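You operate a simulated robot arm through the tools that you are given. There is no shell and no other tool. Be economical: measure what you need, move in short steps, check, and stop when the job is done.

Carry out the task below with a simulated robot arm. There is one attempt and no reset: what you move stays moved.

TASK
Take the short white bay parcel and leave it on the packing bench top.
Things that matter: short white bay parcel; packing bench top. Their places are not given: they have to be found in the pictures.

It is judged by the outcome, as a careful person would: the job done as asked, and still so three seconds after it is handed in. It fails if anything else is knocked over, pushed out of place, dropped, spilled or broken.

THE ROBOT
A 7-joint arm with a two-finger parallel gripper, fixed in place. Base frame: the origin is at the foot of the arm, x ahead of it, y to its left, z up; the work surface is at about z = 0. Lengths are in mm, angles in rad, forces in N, time in s.
With the tool pointing down near the work surface it reaches from about 240 to 620 mm from the base axis. Its first joint turns from -1.152 to 1.152 rad. Payload 2.6 kg.
The TCP is the grasp point between the finger pads, 30 mm short of the fingertips. In the tool frame z runs along the fingers and y along their closing line. The gripper opens to 94 mm. The fingers are 28 mm wide and 10 mm thick; the gripper's body (50 by 96 mm) begins 55 mm behind the TCP.
Orientation is told as [roll, pitch, yaw] about the base's x, y, z axes, in that order, counted from this pose: with the fingers straight down and closing along the base's y, the tool's x points along the base's -x, its y along +y and its z along -z.

THE INTERFACE
- The arm moves only by the tool send_rows. Its argument "commands" is a list of rows, each a list of 4 numbers: the shift along the tool's x, y, z in mm, then the turn about the tool's z in rad. In form: [[dx, dy, dz, spin], ...]. A call has 1 to 10 rows; each row shifts and turns the commanded pose from where the row before left it, along the tool's axes as they then stand. "claw" is the finger opening in mm, from 0 to 94, set as the call begins (left out, the last holds). Rows are played at 5 a second. More than 50 mm and 0.15 rad between two rows, or a gripper value outside its range, and nothing of the call is played. A pose out of reach is approached as far as the arm can. The call stops where the force on the tool passes 40 N (or 10 N more than at its start, if that is more) or the arm is blocked; 0.2 s more then pass. Each finger travels about 72 mm/s and halts on what it meets, pressing with about 31 N; the grip force reading is that of the motor and also rises with nothing between the fingers. The clock runs only during rows and for 0.2 s after the last one: add rows that do not move to give the fingers time. The reply holds the time, the measured pose of the TCP, the force on the tool along the base axes, the opening and the grip force, in the units named above and with some noise, and new pictures: "views" is both (left out), scene, wrist or none.
- Cameras (640 x 400 px; columns grow to the right, rows downward): "scene" is fixed at [15.9, 430.7, 542]; the picture's right is [-0.84, -0.55, 0.00], its down [-0.43, 0.65, -0.62] and it looks along [0.34, -0.52, -0.78] (base axes); focal length 214 px, centre (320, 200). "wrist" rides on the gripper at [-37, 0, -58] in the tool frame; the picture's right is [0.00, -1.00, 0.00], its down [0.97, 0.00, -0.24] and it looks along [0.24, 0.00, 0.97] (tool axes); focal length 218 px, centre (320, 200).
- pixel_to_xyz(camera, pixels): for up to 12 pixels [column, row] of the newest picture of that camera ("zoom" is the newest enlarged one), the place [x, y, z] in the base frame of the surface seen there, good to about 2 mm, but the place of the scene camera against the robot may be out by one fixed shift of up to 12 mm in any direction. No time passes.
- enlarge(camera, box): a new picture of the part [left, top, right, bottom] of that camera's present view, enlarged. No time passes.
- close_job(): hands the job in; it is judged then, once.

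Keep the steps short. Do not move on a guess: measure, check each grasp and each placing, and mend mistakes. In all there are 60 turns and 120 pictures (those below and enlarged ones count). Leave the gripper open and the arm clear of the work at the hand-in unless told otherwise, and finish with a single line.

The tools are called after "Emit:" as name(argument=value, ...) on one line, values as JSON. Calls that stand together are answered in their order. send_rows: Moves the arm, as the interface text tells. Its arguments: {"type":"object","properties":{"commands":{"type":"array","items":{"type":"array","items":{"type":"number"}}},"claw":{"type":"number"},"views":{"type":"string","enum":["both","scene","wrist","none"]}},"required":["commands"]} The other tools are called the same way: pixel_to_xyz (camera, pixels) gives the place of the surface under pixels of a picture; enlarge (camera, box) takes an enlarged picture of a part of a camera's view; close_job () hands the job in.

At the start:

```text
time: 0.0
tcp_pos: [261.5, -216.4, 277.1]
tcp_rot: [0.0, 0.0, 0.0]
wrist_force: [0.4, 0.3, -0.2]
opening: 94.0
finger_force: 0.1
```

scene: 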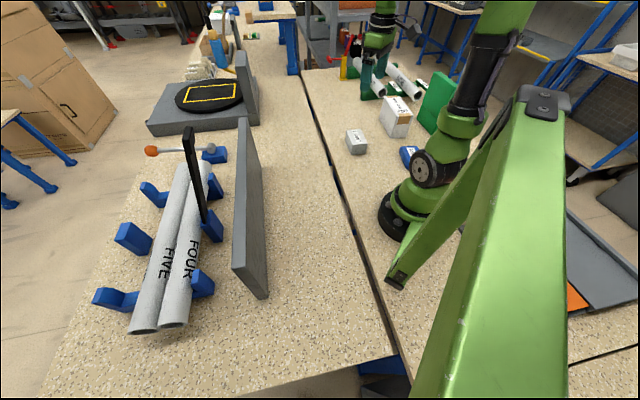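
wrist: 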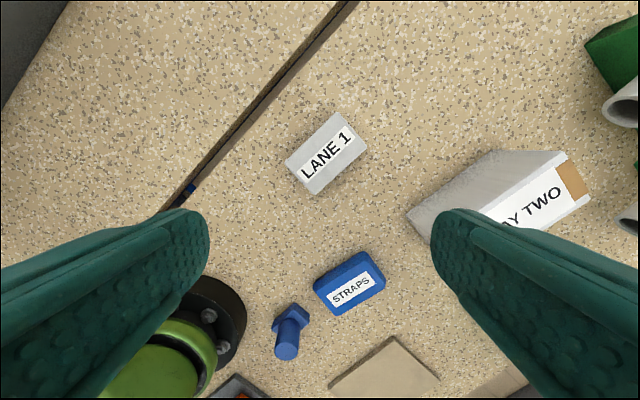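

The wrist view shows a "LANE 1" block, a box ending in "AY TWO" and a straps case. I'll enlarge both views to find out which is the short white bay parcel and where the bench top is.

Emit:
enlarge(camera="scene", box=[300, 0, 480, 180])

Emit:
enlarge(camera="wrist", box=[260, 80, 640, 400])

Emit:
enlarge(camera="scene", box=[80, 0, 310, 340])

```text
2.22 times, centred on (390, 90) of scene
```

zoom: 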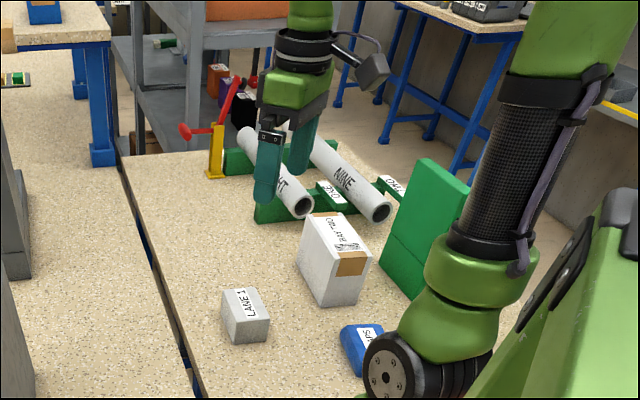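

```text
1.25 times, centred on (450, 240) of wrist
```

zoom: 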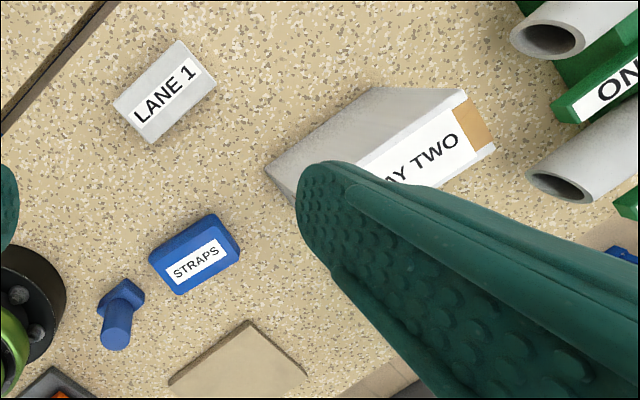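

```text
1.18 times, centred on (195, 170) of scene
```

zoom: 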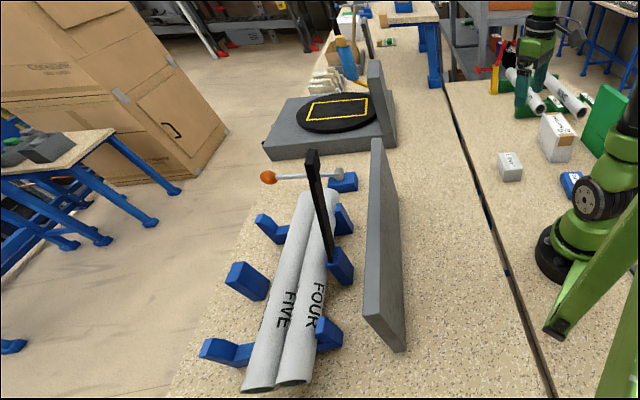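

The box with brown tape reads "BAY TWO". Next I'll measure it along with the candidate surfaces, and zoom in on the far benches.

Emit:
pixel_to_xyz(camera="scene", pixels=[[356, 135], [397, 105], [395, 128], [340, 110], [300, 40], [270, 18], [208, 95], [170, 115], [245, 60], [255, 200], [275, 150], [430, 100]])

Emit:
enlarge(camera="scene", box=[180, 0, 340, 100])

Emit:
enlarge(camera="scene", box=[300, 0, 460, 100])

Emit:
enlarge(camera="scene", box=[520, 160, 640, 360])

```text
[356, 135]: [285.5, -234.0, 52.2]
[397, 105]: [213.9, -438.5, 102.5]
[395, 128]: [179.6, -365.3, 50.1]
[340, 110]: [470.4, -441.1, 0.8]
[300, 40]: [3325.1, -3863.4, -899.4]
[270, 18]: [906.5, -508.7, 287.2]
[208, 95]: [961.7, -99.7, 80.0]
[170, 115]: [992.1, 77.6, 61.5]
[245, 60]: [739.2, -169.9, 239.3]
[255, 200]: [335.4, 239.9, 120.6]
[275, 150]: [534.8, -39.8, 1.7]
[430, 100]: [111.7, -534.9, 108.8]
```

```text
4.00 times, centred on (260, 50) of scene
```

zoom: 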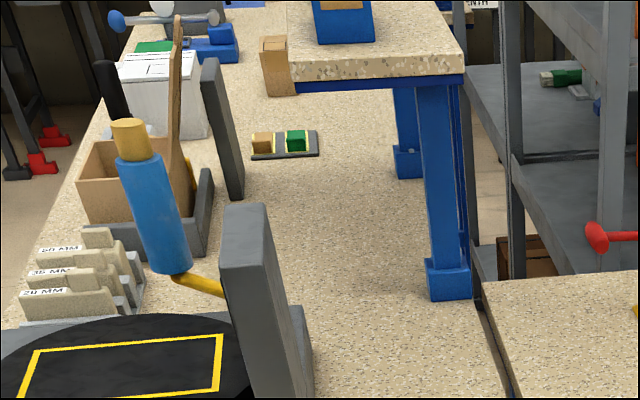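

```text
4.00 times, centred on (380, 50) of scene
```

zoom: 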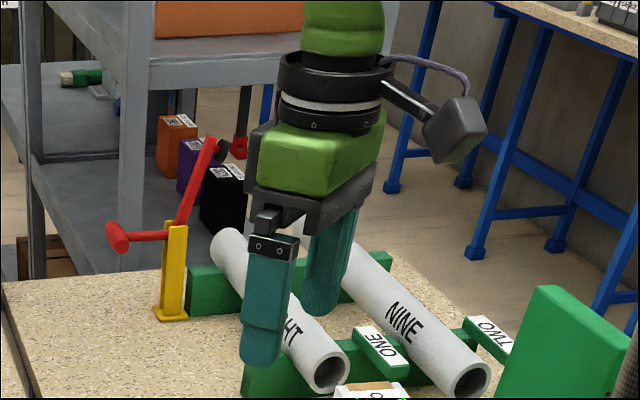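

```text
2.00 times, centred on (580, 260) of scene
```

zoom: 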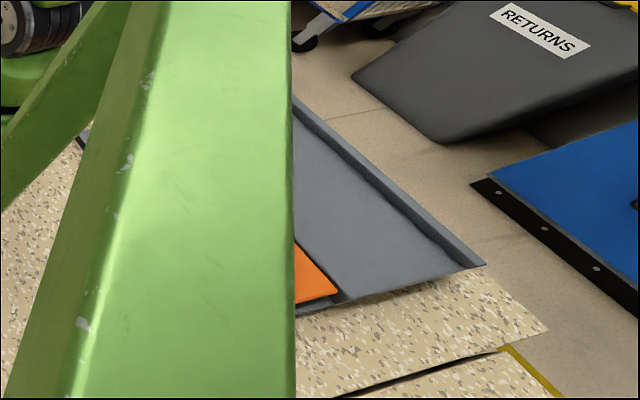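

I'll measure the wrist view's flat beige patch, the bench with blue legs and other points before moving.

Emit:
pixel_to_xyz(camera="wrist", pixels=[[385, 375], [365, 385], [430, 378], [510, 385], [360, 320], [330, 155], [545, 200], [480, 180], [350, 285], [290, 340], [235, 390], [560, 160]])

Emit:
pixel_to_xyz(camera="scene", pixels=[[294, 17], [254, 17], [255, 7], [292, 73], [283, 40], [600, 260], [577, 297], [630, 300], [240, 40], [330, 75], [385, 88], [355, 35]])

```text
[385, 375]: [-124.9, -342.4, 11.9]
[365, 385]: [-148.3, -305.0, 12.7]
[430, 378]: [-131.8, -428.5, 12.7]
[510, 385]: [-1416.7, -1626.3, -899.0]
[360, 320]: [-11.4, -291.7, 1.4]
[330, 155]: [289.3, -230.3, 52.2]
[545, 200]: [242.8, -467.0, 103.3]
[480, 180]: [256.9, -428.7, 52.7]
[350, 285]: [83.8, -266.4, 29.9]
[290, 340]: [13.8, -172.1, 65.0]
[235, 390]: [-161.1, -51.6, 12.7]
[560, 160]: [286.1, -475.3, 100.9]
```

```text
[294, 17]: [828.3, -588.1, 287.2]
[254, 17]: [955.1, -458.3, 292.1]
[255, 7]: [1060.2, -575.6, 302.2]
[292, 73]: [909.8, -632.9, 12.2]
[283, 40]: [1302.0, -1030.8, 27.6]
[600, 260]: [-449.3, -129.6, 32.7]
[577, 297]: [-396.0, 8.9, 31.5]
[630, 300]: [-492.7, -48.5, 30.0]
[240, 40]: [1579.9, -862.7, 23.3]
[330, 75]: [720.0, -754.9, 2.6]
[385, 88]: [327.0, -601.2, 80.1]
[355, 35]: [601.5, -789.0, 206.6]
```

Parcel BAY TWO is near (240, -440) and about 103 mm tall. The blue-legged bench starts at x≈830, which is out of reach. I'll raise the arm and look around from higher up to find labels and any other bay parcels.

Emit:
send_rows(commands=[[0, 0, -40, 0], [0, 0, -40, 0], [0, 0, -40, 0], [-40, 0, 0, 0], [-40, 0, 0, 0], [-40, 0, 0, 0], [0, 0, 0, 0]])

```text
time: 1.6
tcp_pos: [385.1, -216.7, 395.4]
tcp_rot: [0.001, -0.001, -0.001]
wrist_force: [0.4, -0.5, 0.1]
opening: 94.0
finger_force: 0.0
```

scene: 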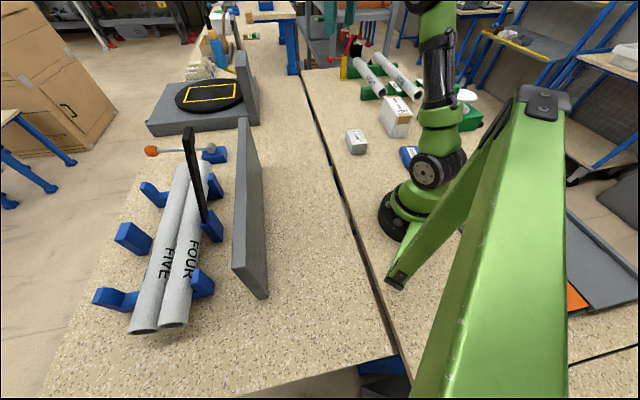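
wrist: 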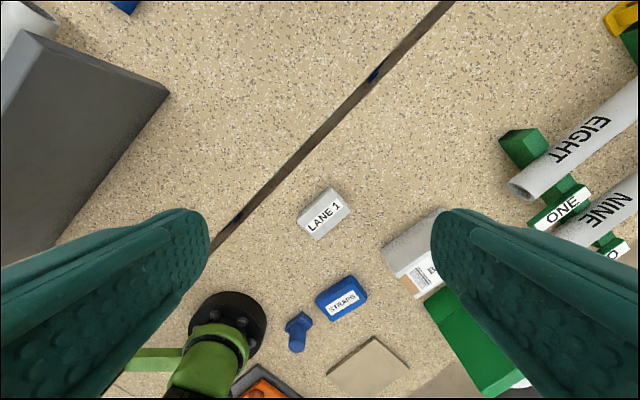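

Only one "B…" parcel shows so far. There's a white object on the green block, so I'll enlarge that, then sweep the arm left to see the other bench.

Emit:
enlarge(camera="scene", box=[370, 60, 530, 180])

Emit:
send_rows(commands=[[0, 45, 0, 0], [0, 45, 0, 0], [0, 45, 0, 0], [0, 45, 0, 0], [0, 45, 0, 0], [0, 45, 0, 0], [0, 45, 0, 0], [0, 45, 0, 0], [0, 0, 0, 0]])

```text
3.33 times, centred on (450, 120) of scene
```

zoom: 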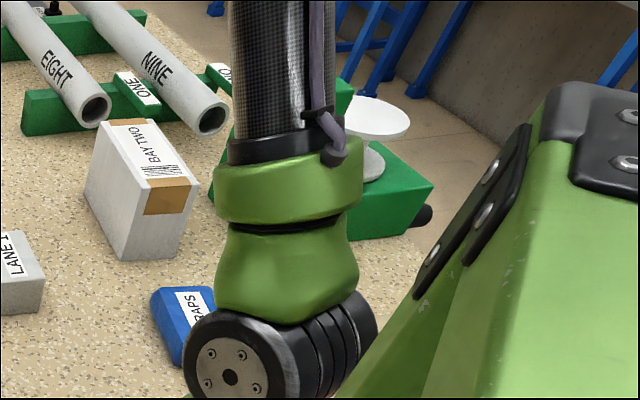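

```text
time: 3.6
tcp_pos: [382.3, 144.5, 398.8]
tcp_rot: [-0.001, 0.0, 0.001]
wrist_force: [0.1, 0.2, -0.4]
opening: 93.8
finger_force: 0.0
```

scene: 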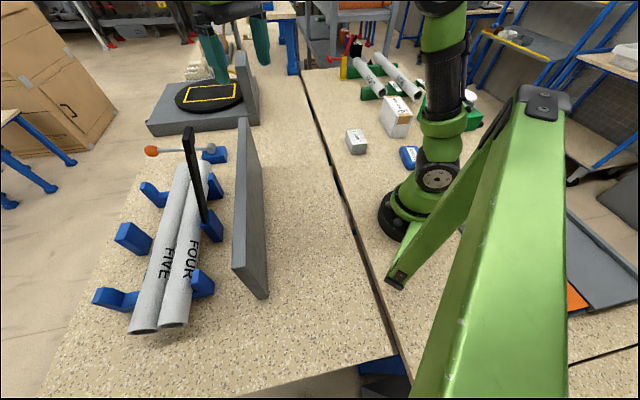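
wrist: 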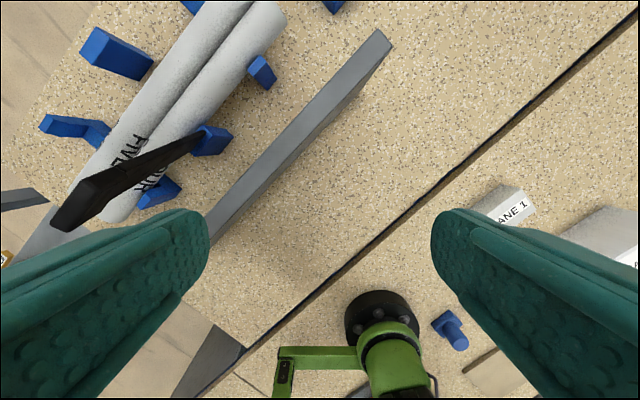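

The bench across the gap holds a turntable and packing items. I'll measure the gap edges, the clear strip on that bench, and the grey wall, and enlarge to look for labels.

Emit:
enlarge(camera="wrist", box=[200, 0, 640, 280])

Emit:
pixel_to_xyz(camera="wrist", pixels=[[490, 50], [430, 110], [370, 180], [300, 260], [480, 150], [430, 200], [385, 35], [300, 135], [225, 230], [590, 55], [470, 168], [620, 80]])

Emit:
enlarge(camera="scene", box=[230, 60, 410, 260])

```text
1.43 times, centred on (420, 140) of wrist
```

zoom: 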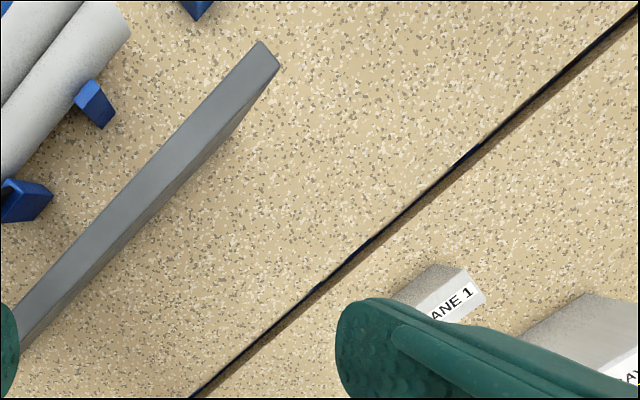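

```text
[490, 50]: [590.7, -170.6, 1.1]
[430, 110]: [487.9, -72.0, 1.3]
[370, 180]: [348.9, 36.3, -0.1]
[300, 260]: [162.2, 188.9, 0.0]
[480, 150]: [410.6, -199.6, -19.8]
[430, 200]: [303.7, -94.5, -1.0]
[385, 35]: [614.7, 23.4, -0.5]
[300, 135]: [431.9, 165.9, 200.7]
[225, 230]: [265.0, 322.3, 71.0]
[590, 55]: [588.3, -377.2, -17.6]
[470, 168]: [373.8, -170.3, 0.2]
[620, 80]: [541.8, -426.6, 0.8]
```

```text
2.00 times, centred on (320, 160) of scene
```

zoom: 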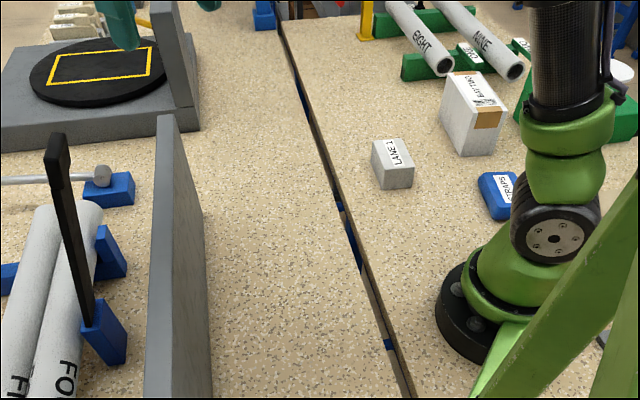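

The bench across the gap is level with z≈0. Its clear strip lies between the gap (x+y≈211) and the grey wall (x+y≈590), so the target is about (430, -30). Now I'll go back above the parcel and look straight down.

Emit:
send_rows(commands=[[0, -48, 0, 0], [0, -48, 0, 0], [0, -48, 0, 0], [0, -48, 0, 0], [0, -48, 0, 0], [0, -48, 0, 0], [0, -48, 0, 0], [0, -48, 0, 0], [0, -48, 0, 0], [0, -48, 0, 0]], views="none")

Emit:
send_rows(commands=[[45, -24, 0, 0], [45, -24, 0, 0], [45, -24, 10, 0], [0, -10, 40, 0], [0, 0, 40, 0], [0, 0, 0, 0]])

```text
time: 5.8
tcp_pos: [381.6, -310.1, 395.6]
tcp_rot: [0.0, -0.002, 0.001]
wrist_force: [0.2, -0.6, 0.6]
opening: 94.0
finger_force: 0.0
out of reach, approached as far as the arm can: row 10
```

```text
refused: row 1 steps farther than a row can; nothing moved
```

The arm met its reach limit at this height, and the second call was refused for steps that were too long. I'll use shorter steps, drawing x in and coming down.

Emit:
send_rows(commands=[[45, 0, 0, 0], [45, 0, 0, 0], [40, 0, 10, 0], [0, -20, 40, 0], [0, -40, 20, 0], [0, -35, 20, 0], [0, 0, 0, 0]])

```text
time: 7.4
tcp_pos: [249.5, -405.7, 304.7]
tcp_rot: [0.001, -0.002, 0.0]
wrist_force: [0.2, 0.2, 0.4]
opening: 93.9
finger_force: 0.0
```

scene: 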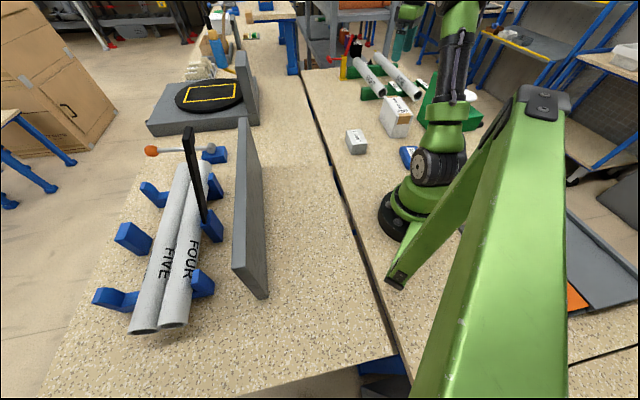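
wrist: 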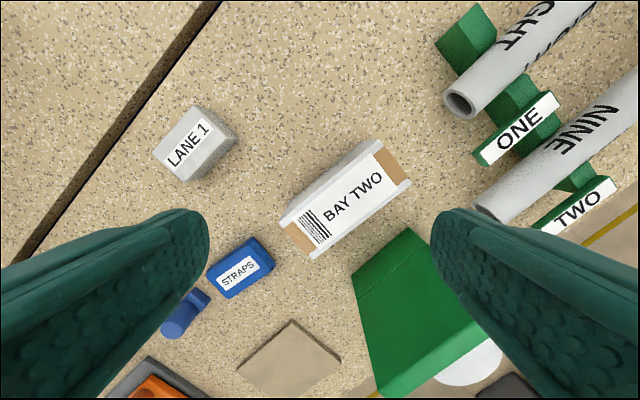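

The whole parcel is visible now. I'll measure its top corners and the neighbours: the green box, the tubes and the tube racks.

Emit:
pixel_to_xyz(camera="wrist", pixels=[[284, 219], [377, 143], [407, 183], [313, 255], [347, 198], [356, 280], [408, 232], [385, 290], [468, 104], [485, 208], [485, 160], [330, 255]])

Emit:
enlarge(camera="wrist", box=[250, 100, 530, 300])

```text
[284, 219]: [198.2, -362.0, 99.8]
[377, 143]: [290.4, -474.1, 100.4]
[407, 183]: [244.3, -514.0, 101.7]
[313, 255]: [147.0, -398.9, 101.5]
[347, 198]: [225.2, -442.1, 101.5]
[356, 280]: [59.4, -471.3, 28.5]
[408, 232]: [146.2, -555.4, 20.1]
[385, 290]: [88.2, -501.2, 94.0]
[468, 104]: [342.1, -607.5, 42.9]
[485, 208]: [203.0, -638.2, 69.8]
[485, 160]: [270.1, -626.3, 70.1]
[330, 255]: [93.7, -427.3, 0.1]
```

```text
2.00 times, centred on (390, 200) of wrist
```

zoom: 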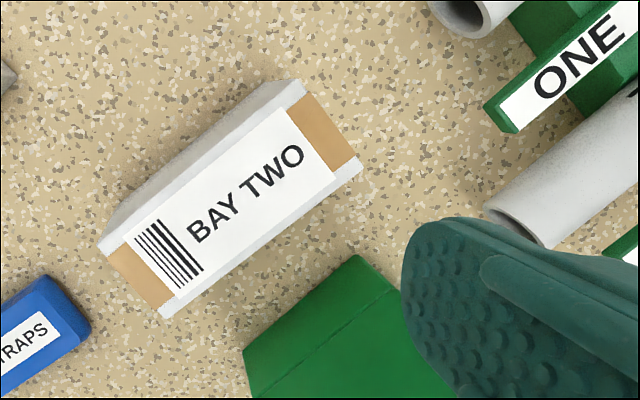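

The parcel's top centre is about (220, -437) at z≈101. It's about 65 by 148 mm, with the long axis along (0.64, -0.77). I'll centre over it and spin +0.878 rad so the fingers close across the short side.

Emit:
send_rows(commands=[[29, -31, 0, 0], [0, 0, 0, 0.146], [0, 0, 0, 0.146], [0, 0, 0, 0.146], [0, 0, 0, 0.146], [0, 0, 0, 0.146], [0, 0, 0, 0.148], [0, 0, 0, 0]], views="wrist")

```text
time: 9.2
tcp_pos: [220.7, -436.7, 304.6]
tcp_rot: [0.0, 0.001, -0.879]
wrist_force: [-0.2, -0.1, 0.7]
opening: 93.9
finger_force: 0.0
```

wrist: 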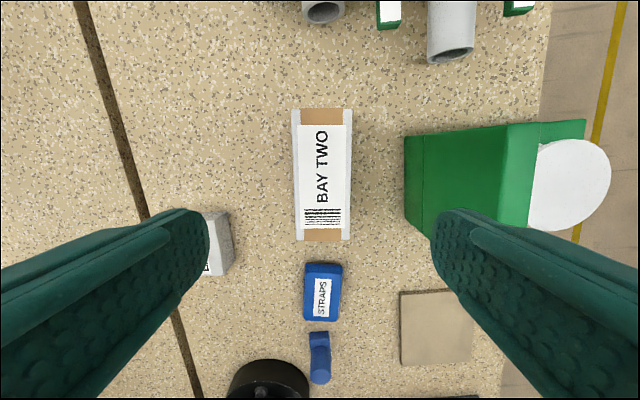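

It's aligned, with the parcel upright in the picture and centred at column 322. I'll go down until the fingertips are just above the top, then check.

Emit:
send_rows(commands=[[0, 0, 40, 0], [0, 0, 40, 0], [0, 0, 40, 0], [0, 0, 40, 0], [0, 0, 0, 0]])

```text
time: 10.4
tcp_pos: [222.2, -437.2, 143.0]
tcp_rot: [0.0, 0.0, -0.877]
wrist_force: [0.3, 0.7, -0.7]
opening: 94.0
finger_force: 0.0
```

scene: 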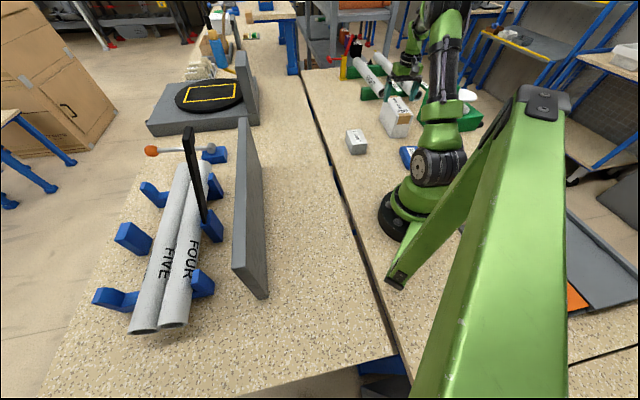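
wrist: 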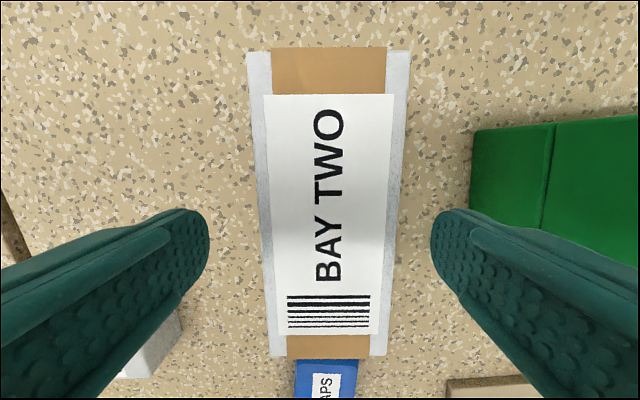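

The parcel sits about 3.5 mm to the picture's right between the fingers. I'll measure its edges from this closer view.

Emit:
pixel_to_xyz(camera="wrist", pixels=[[251, 54], [405, 54], [274, 353], [384, 353], [220, 250], [425, 250]])

```text
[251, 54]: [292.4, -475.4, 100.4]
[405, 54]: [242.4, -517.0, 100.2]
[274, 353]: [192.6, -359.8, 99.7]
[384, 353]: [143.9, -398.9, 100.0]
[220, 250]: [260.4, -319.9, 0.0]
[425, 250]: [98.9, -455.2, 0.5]
```

The centre is (217.8, -437.8), so I'll shift -3.4 mm along the closing line. Then I'll descend to z≈65 with the fingers open.

Emit:
send_rows(commands=[[1.5, -3.4, 0, 0], [0, 0, 26, 0], [0, 0, 26, 0], [0, 0, 26, 0], [0, 0, 0, 0]], views="wrist")

```text
time: 11.6
tcp_pos: [216.0, -438.2, 65.5]
tcp_rot: [0.0, -0.001, -0.877]
wrist_force: [0.7, 0.6, 0.3]
opening: 94.1
finger_force: 0.0
```

wrist: 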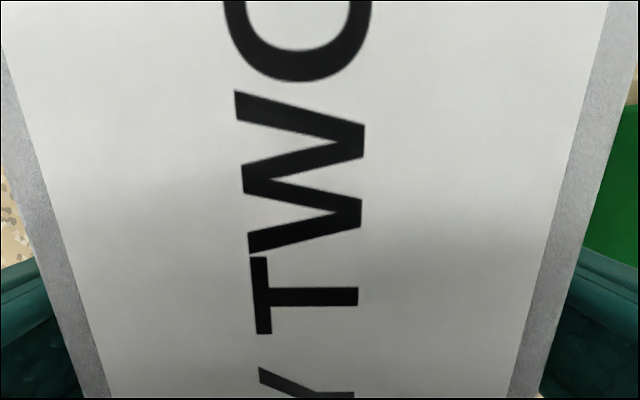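

The fingers are on both sides of the parcel with no contact force. Now I'll close and give them time.

Emit:
send_rows(commands=[[0, 0, 0, 0], [0, 0, 0, 0], [0, 0, 0, 0], [0, 0, 0, 0], [0, 0, 0, 0]], claw=45, views="none")

```text
time: 12.8
tcp_pos: [216.2, -438.1, 67.0]
tcp_rot: [0.0, -0.001, -0.877]
wrist_force: [1.9, -0.4, 0.4]
opening: 74.3
finger_force: 31.3
```

It's gripped at 74 mm with 31 N, a bit wider than I measured. I'll lift a little and check.

Emit:
send_rows(commands=[[0, 0, -10, 0], [0, 0, -15, 0], [0, 0, 0, 0], [0, 0, 0, 0]])

```text
time: 13.8
tcp_pos: [216.0, -437.4, 92.2]
tcp_rot: [0.002, 0.001, -0.878]
wrist_force: [0.1, -0.4, -5.1]
opening: 74.2
finger_force: 30.6
```

scene: 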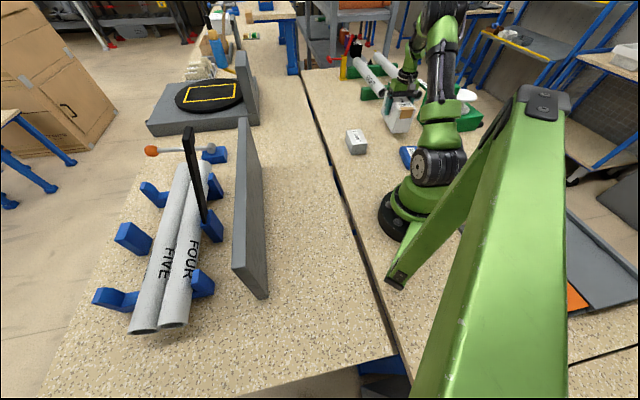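
wrist: 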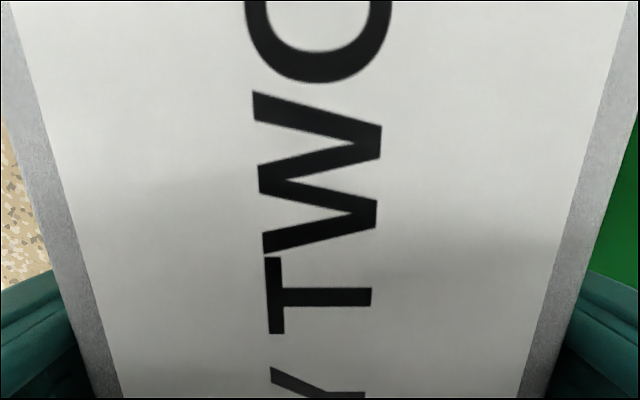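

The parcel is off the table and steady, about 5 N of load. I'll raise it to z≈200, clear of LANE 1, and start carrying it straight toward (430, -30).

Emit:
send_rows(commands=[[0, 0, -27, 0], [0, 0, -27, 0], [0, 0, -27, 0], [0, 0, -27, 0], [14.7, 35.4, 0, 0], [14.7, 35.4, 0, 0], [14.7, 35.4, 0, 0], [14.7, 35.4, 0, 0], [14.7, 35.4, 0, 0], [14.7, 35.4, 0, 0]])

```text
time: 16.0
tcp_pos: [324.5, -231.6, 199.0]
tcp_rot: [-0.001, 0.0, -0.88]
wrist_force: [-0.7, 0.0, -4.7]
opening: 74.3
finger_force: 31.7
```

scene: 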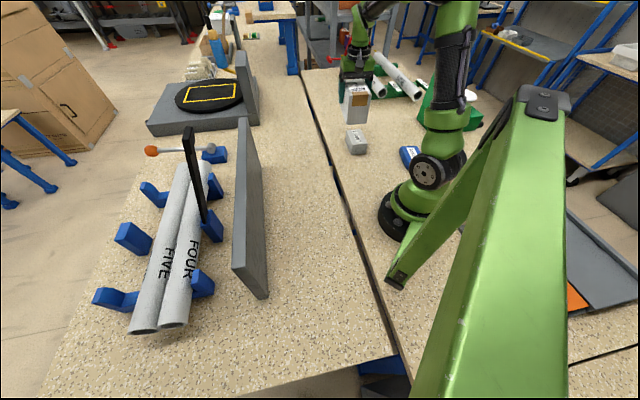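
wrist: 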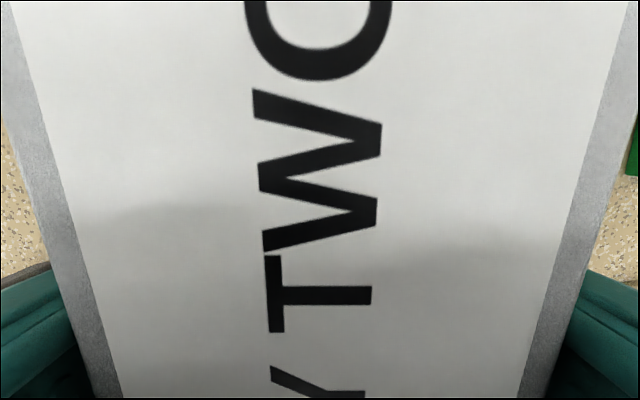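

The grip is steady and the parcel hangs level. I'll carry it the second half.

Emit:
send_rows(commands=[[14.7, 35.4, 0, 0], [14.7, 35.4, 0, 0], [14.7, 35.4, 0, 0], [14.7, 35.4, 0, 0], [14.7, 35.4, 0, 0], [14.7, 35.4, 0, 0], [0, 0, 0, 0]])

```text
time: 17.6
tcp_pos: [432.1, -30.8, 200.2]
tcp_rot: [0.0, 0.0, -0.877]
wrist_force: [-0.8, 0.1, -3.3]
opening: 74.1
finger_force: 30.7
```

scene: 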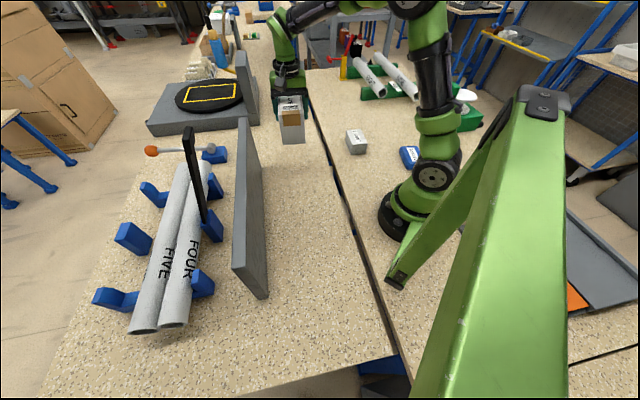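
wrist: 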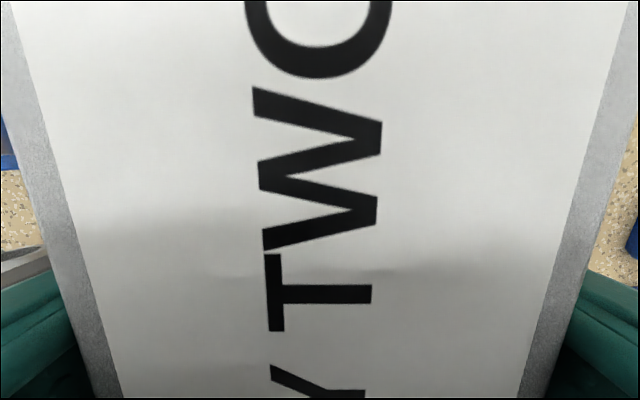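

The parcel is over the clear strip of the bench. I'll lower it to about 12 mm above the surface first.

Emit:
send_rows(commands=[[0, 0, 30, 0], [0, 0, 30, 0], [0, 0, 30, 0], [0, 0, 30, 0], [0, 0, 0, 0]], views="scene")

Emit:
enlarge(camera="scene", box=[220, 60, 380, 180])

```text
time: 18.8
tcp_pos: [432.4, -34.0, 79.3]
tcp_rot: [-0.001, 0.0, -0.878]
wrist_force: [0.3, 0.0, -5.3]
opening: 74.1
finger_force: 31.0
```

scene: 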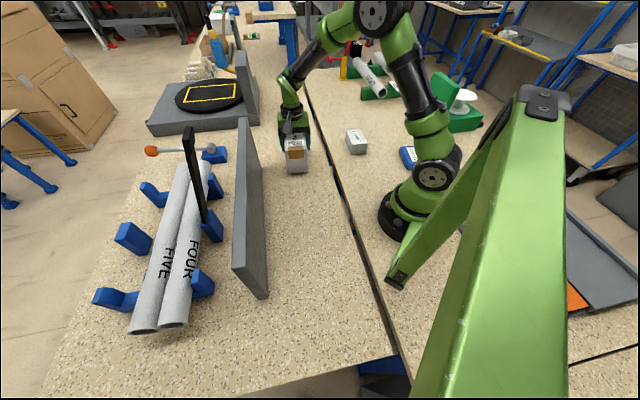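

```text
3.33 times, centred on (300, 120) of scene
```

zoom: 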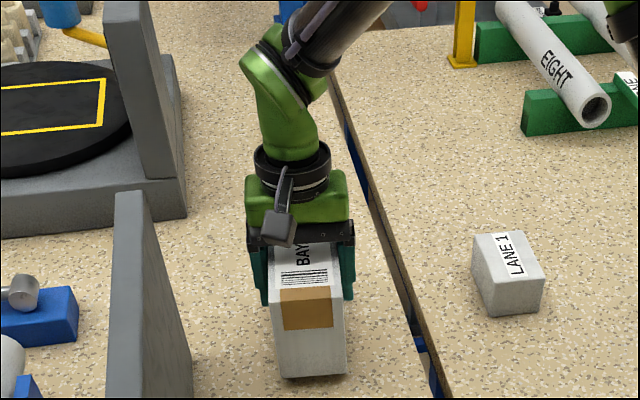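

It's well inside the bench strip. I'll lower it gently in small steps until the force shows contact.

Emit:
send_rows(commands=[[0, 0, 4, 0], [0, 0, 3, 0], [0, 0, 2, 0], [0, 0, 1.5, 0], [0, 0, 1, 0], [0, 0, 0, 0]], views="none")

```text
time: 20.2
tcp_pos: [430.8, -30.4, 68.4]
tcp_rot: [0.0, 0.002, -0.879]
wrist_force: [-0.4, 0.3, -5.2]
opening: 73.9
finger_force: 31.4
```

There's still about 5 N hanging, so no contact yet. A little further.

Emit:
send_rows(commands=[[0, 0, 1, 0], [0, 0, 1, 0], [0, 0, 0, 0]], views="none")

```text
time: 21.0
tcp_pos: [430.0, -30.7, 66.9]
tcp_rot: [0.0, -0.001, -0.879]
wrist_force: [-7.0, 1.1, 11.6]
opening: 74.4
finger_force: 31.2
```

The force now points up at 11.6 N, so the parcel is resting on the bench. I'll open the fingers in place.

Emit:
send_rows(commands=[[0, 0, -0.5, 0], [0, 0, 0, 0], [0, 0, 0, 0], [0, 0, 0, 0]], claw=94, views="wrist")

```text
time: 22.0
tcp_pos: [430.2, -31.0, 67.1]
tcp_rot: [0.0, -0.001, -0.879]
wrist_force: [1.3, -0.5, 0.0]
opening: 93.8
finger_force: 0.0
```

wrist: 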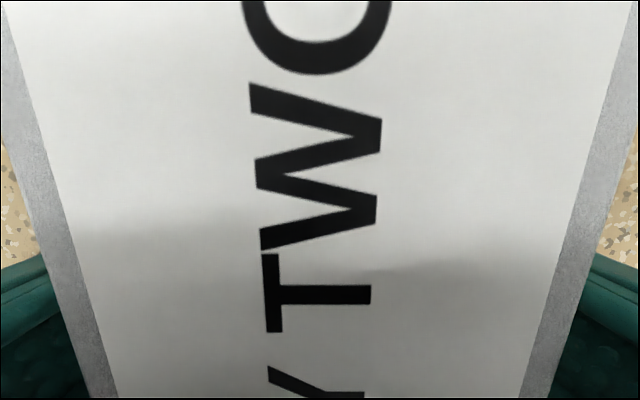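

The parcel is released and centred between the fingers. I'll rise straight up and check.

Emit:
send_rows(commands=[[0, 0, -20, 0], [0, 0, -40, 0], [0, 0, -45, 0], [0, 0, -45, 0], [0, 0, -45, 0], [0, 0, -35, 0], [0, 0, 0, 0]])

Emit:
enlarge(camera="scene", box=[220, 60, 420, 200])

```text
time: 23.6
tcp_pos: [431.1, -29.4, 298.5]
tcp_rot: [0.0, 0.0, -0.877]
wrist_force: [0.2, -0.6, 1.3]
opening: 93.9
finger_force: 0.1
```

scene: 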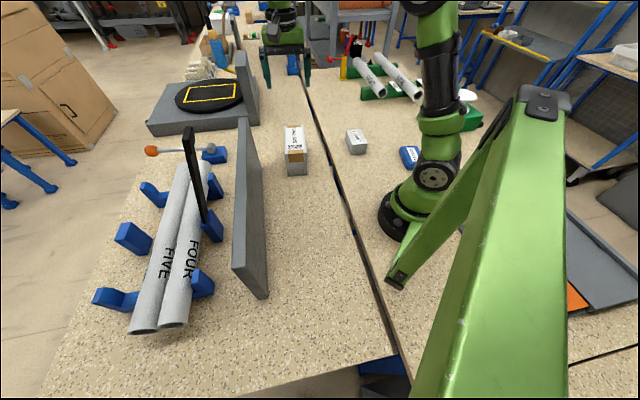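
wrist: 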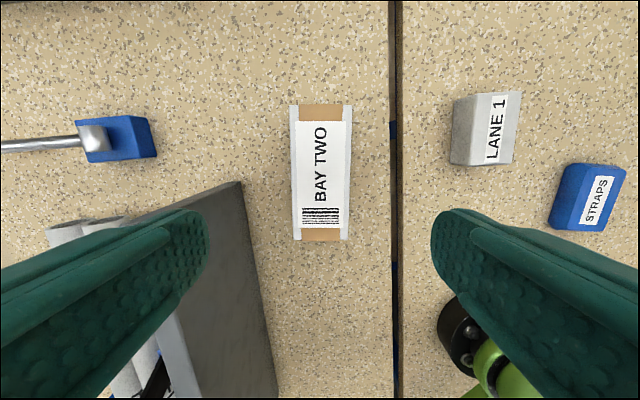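

```text
2.86 times, centred on (320, 130) of scene
```

zoom: 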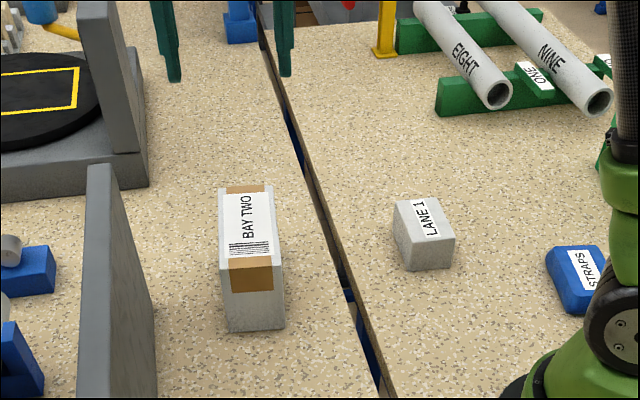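

The parcel stands upright on the bench across the gap, LANE 1 and the other neighbours haven't moved, and the gripper is open and well clear. I'm handing it in.

Emit:
close_job()

```text
The job is handed in.
```

The BAY TWO parcel is standing upright on the bench across the gap, which I took to be the packing bench because no label named it; nothing else was disturbed.
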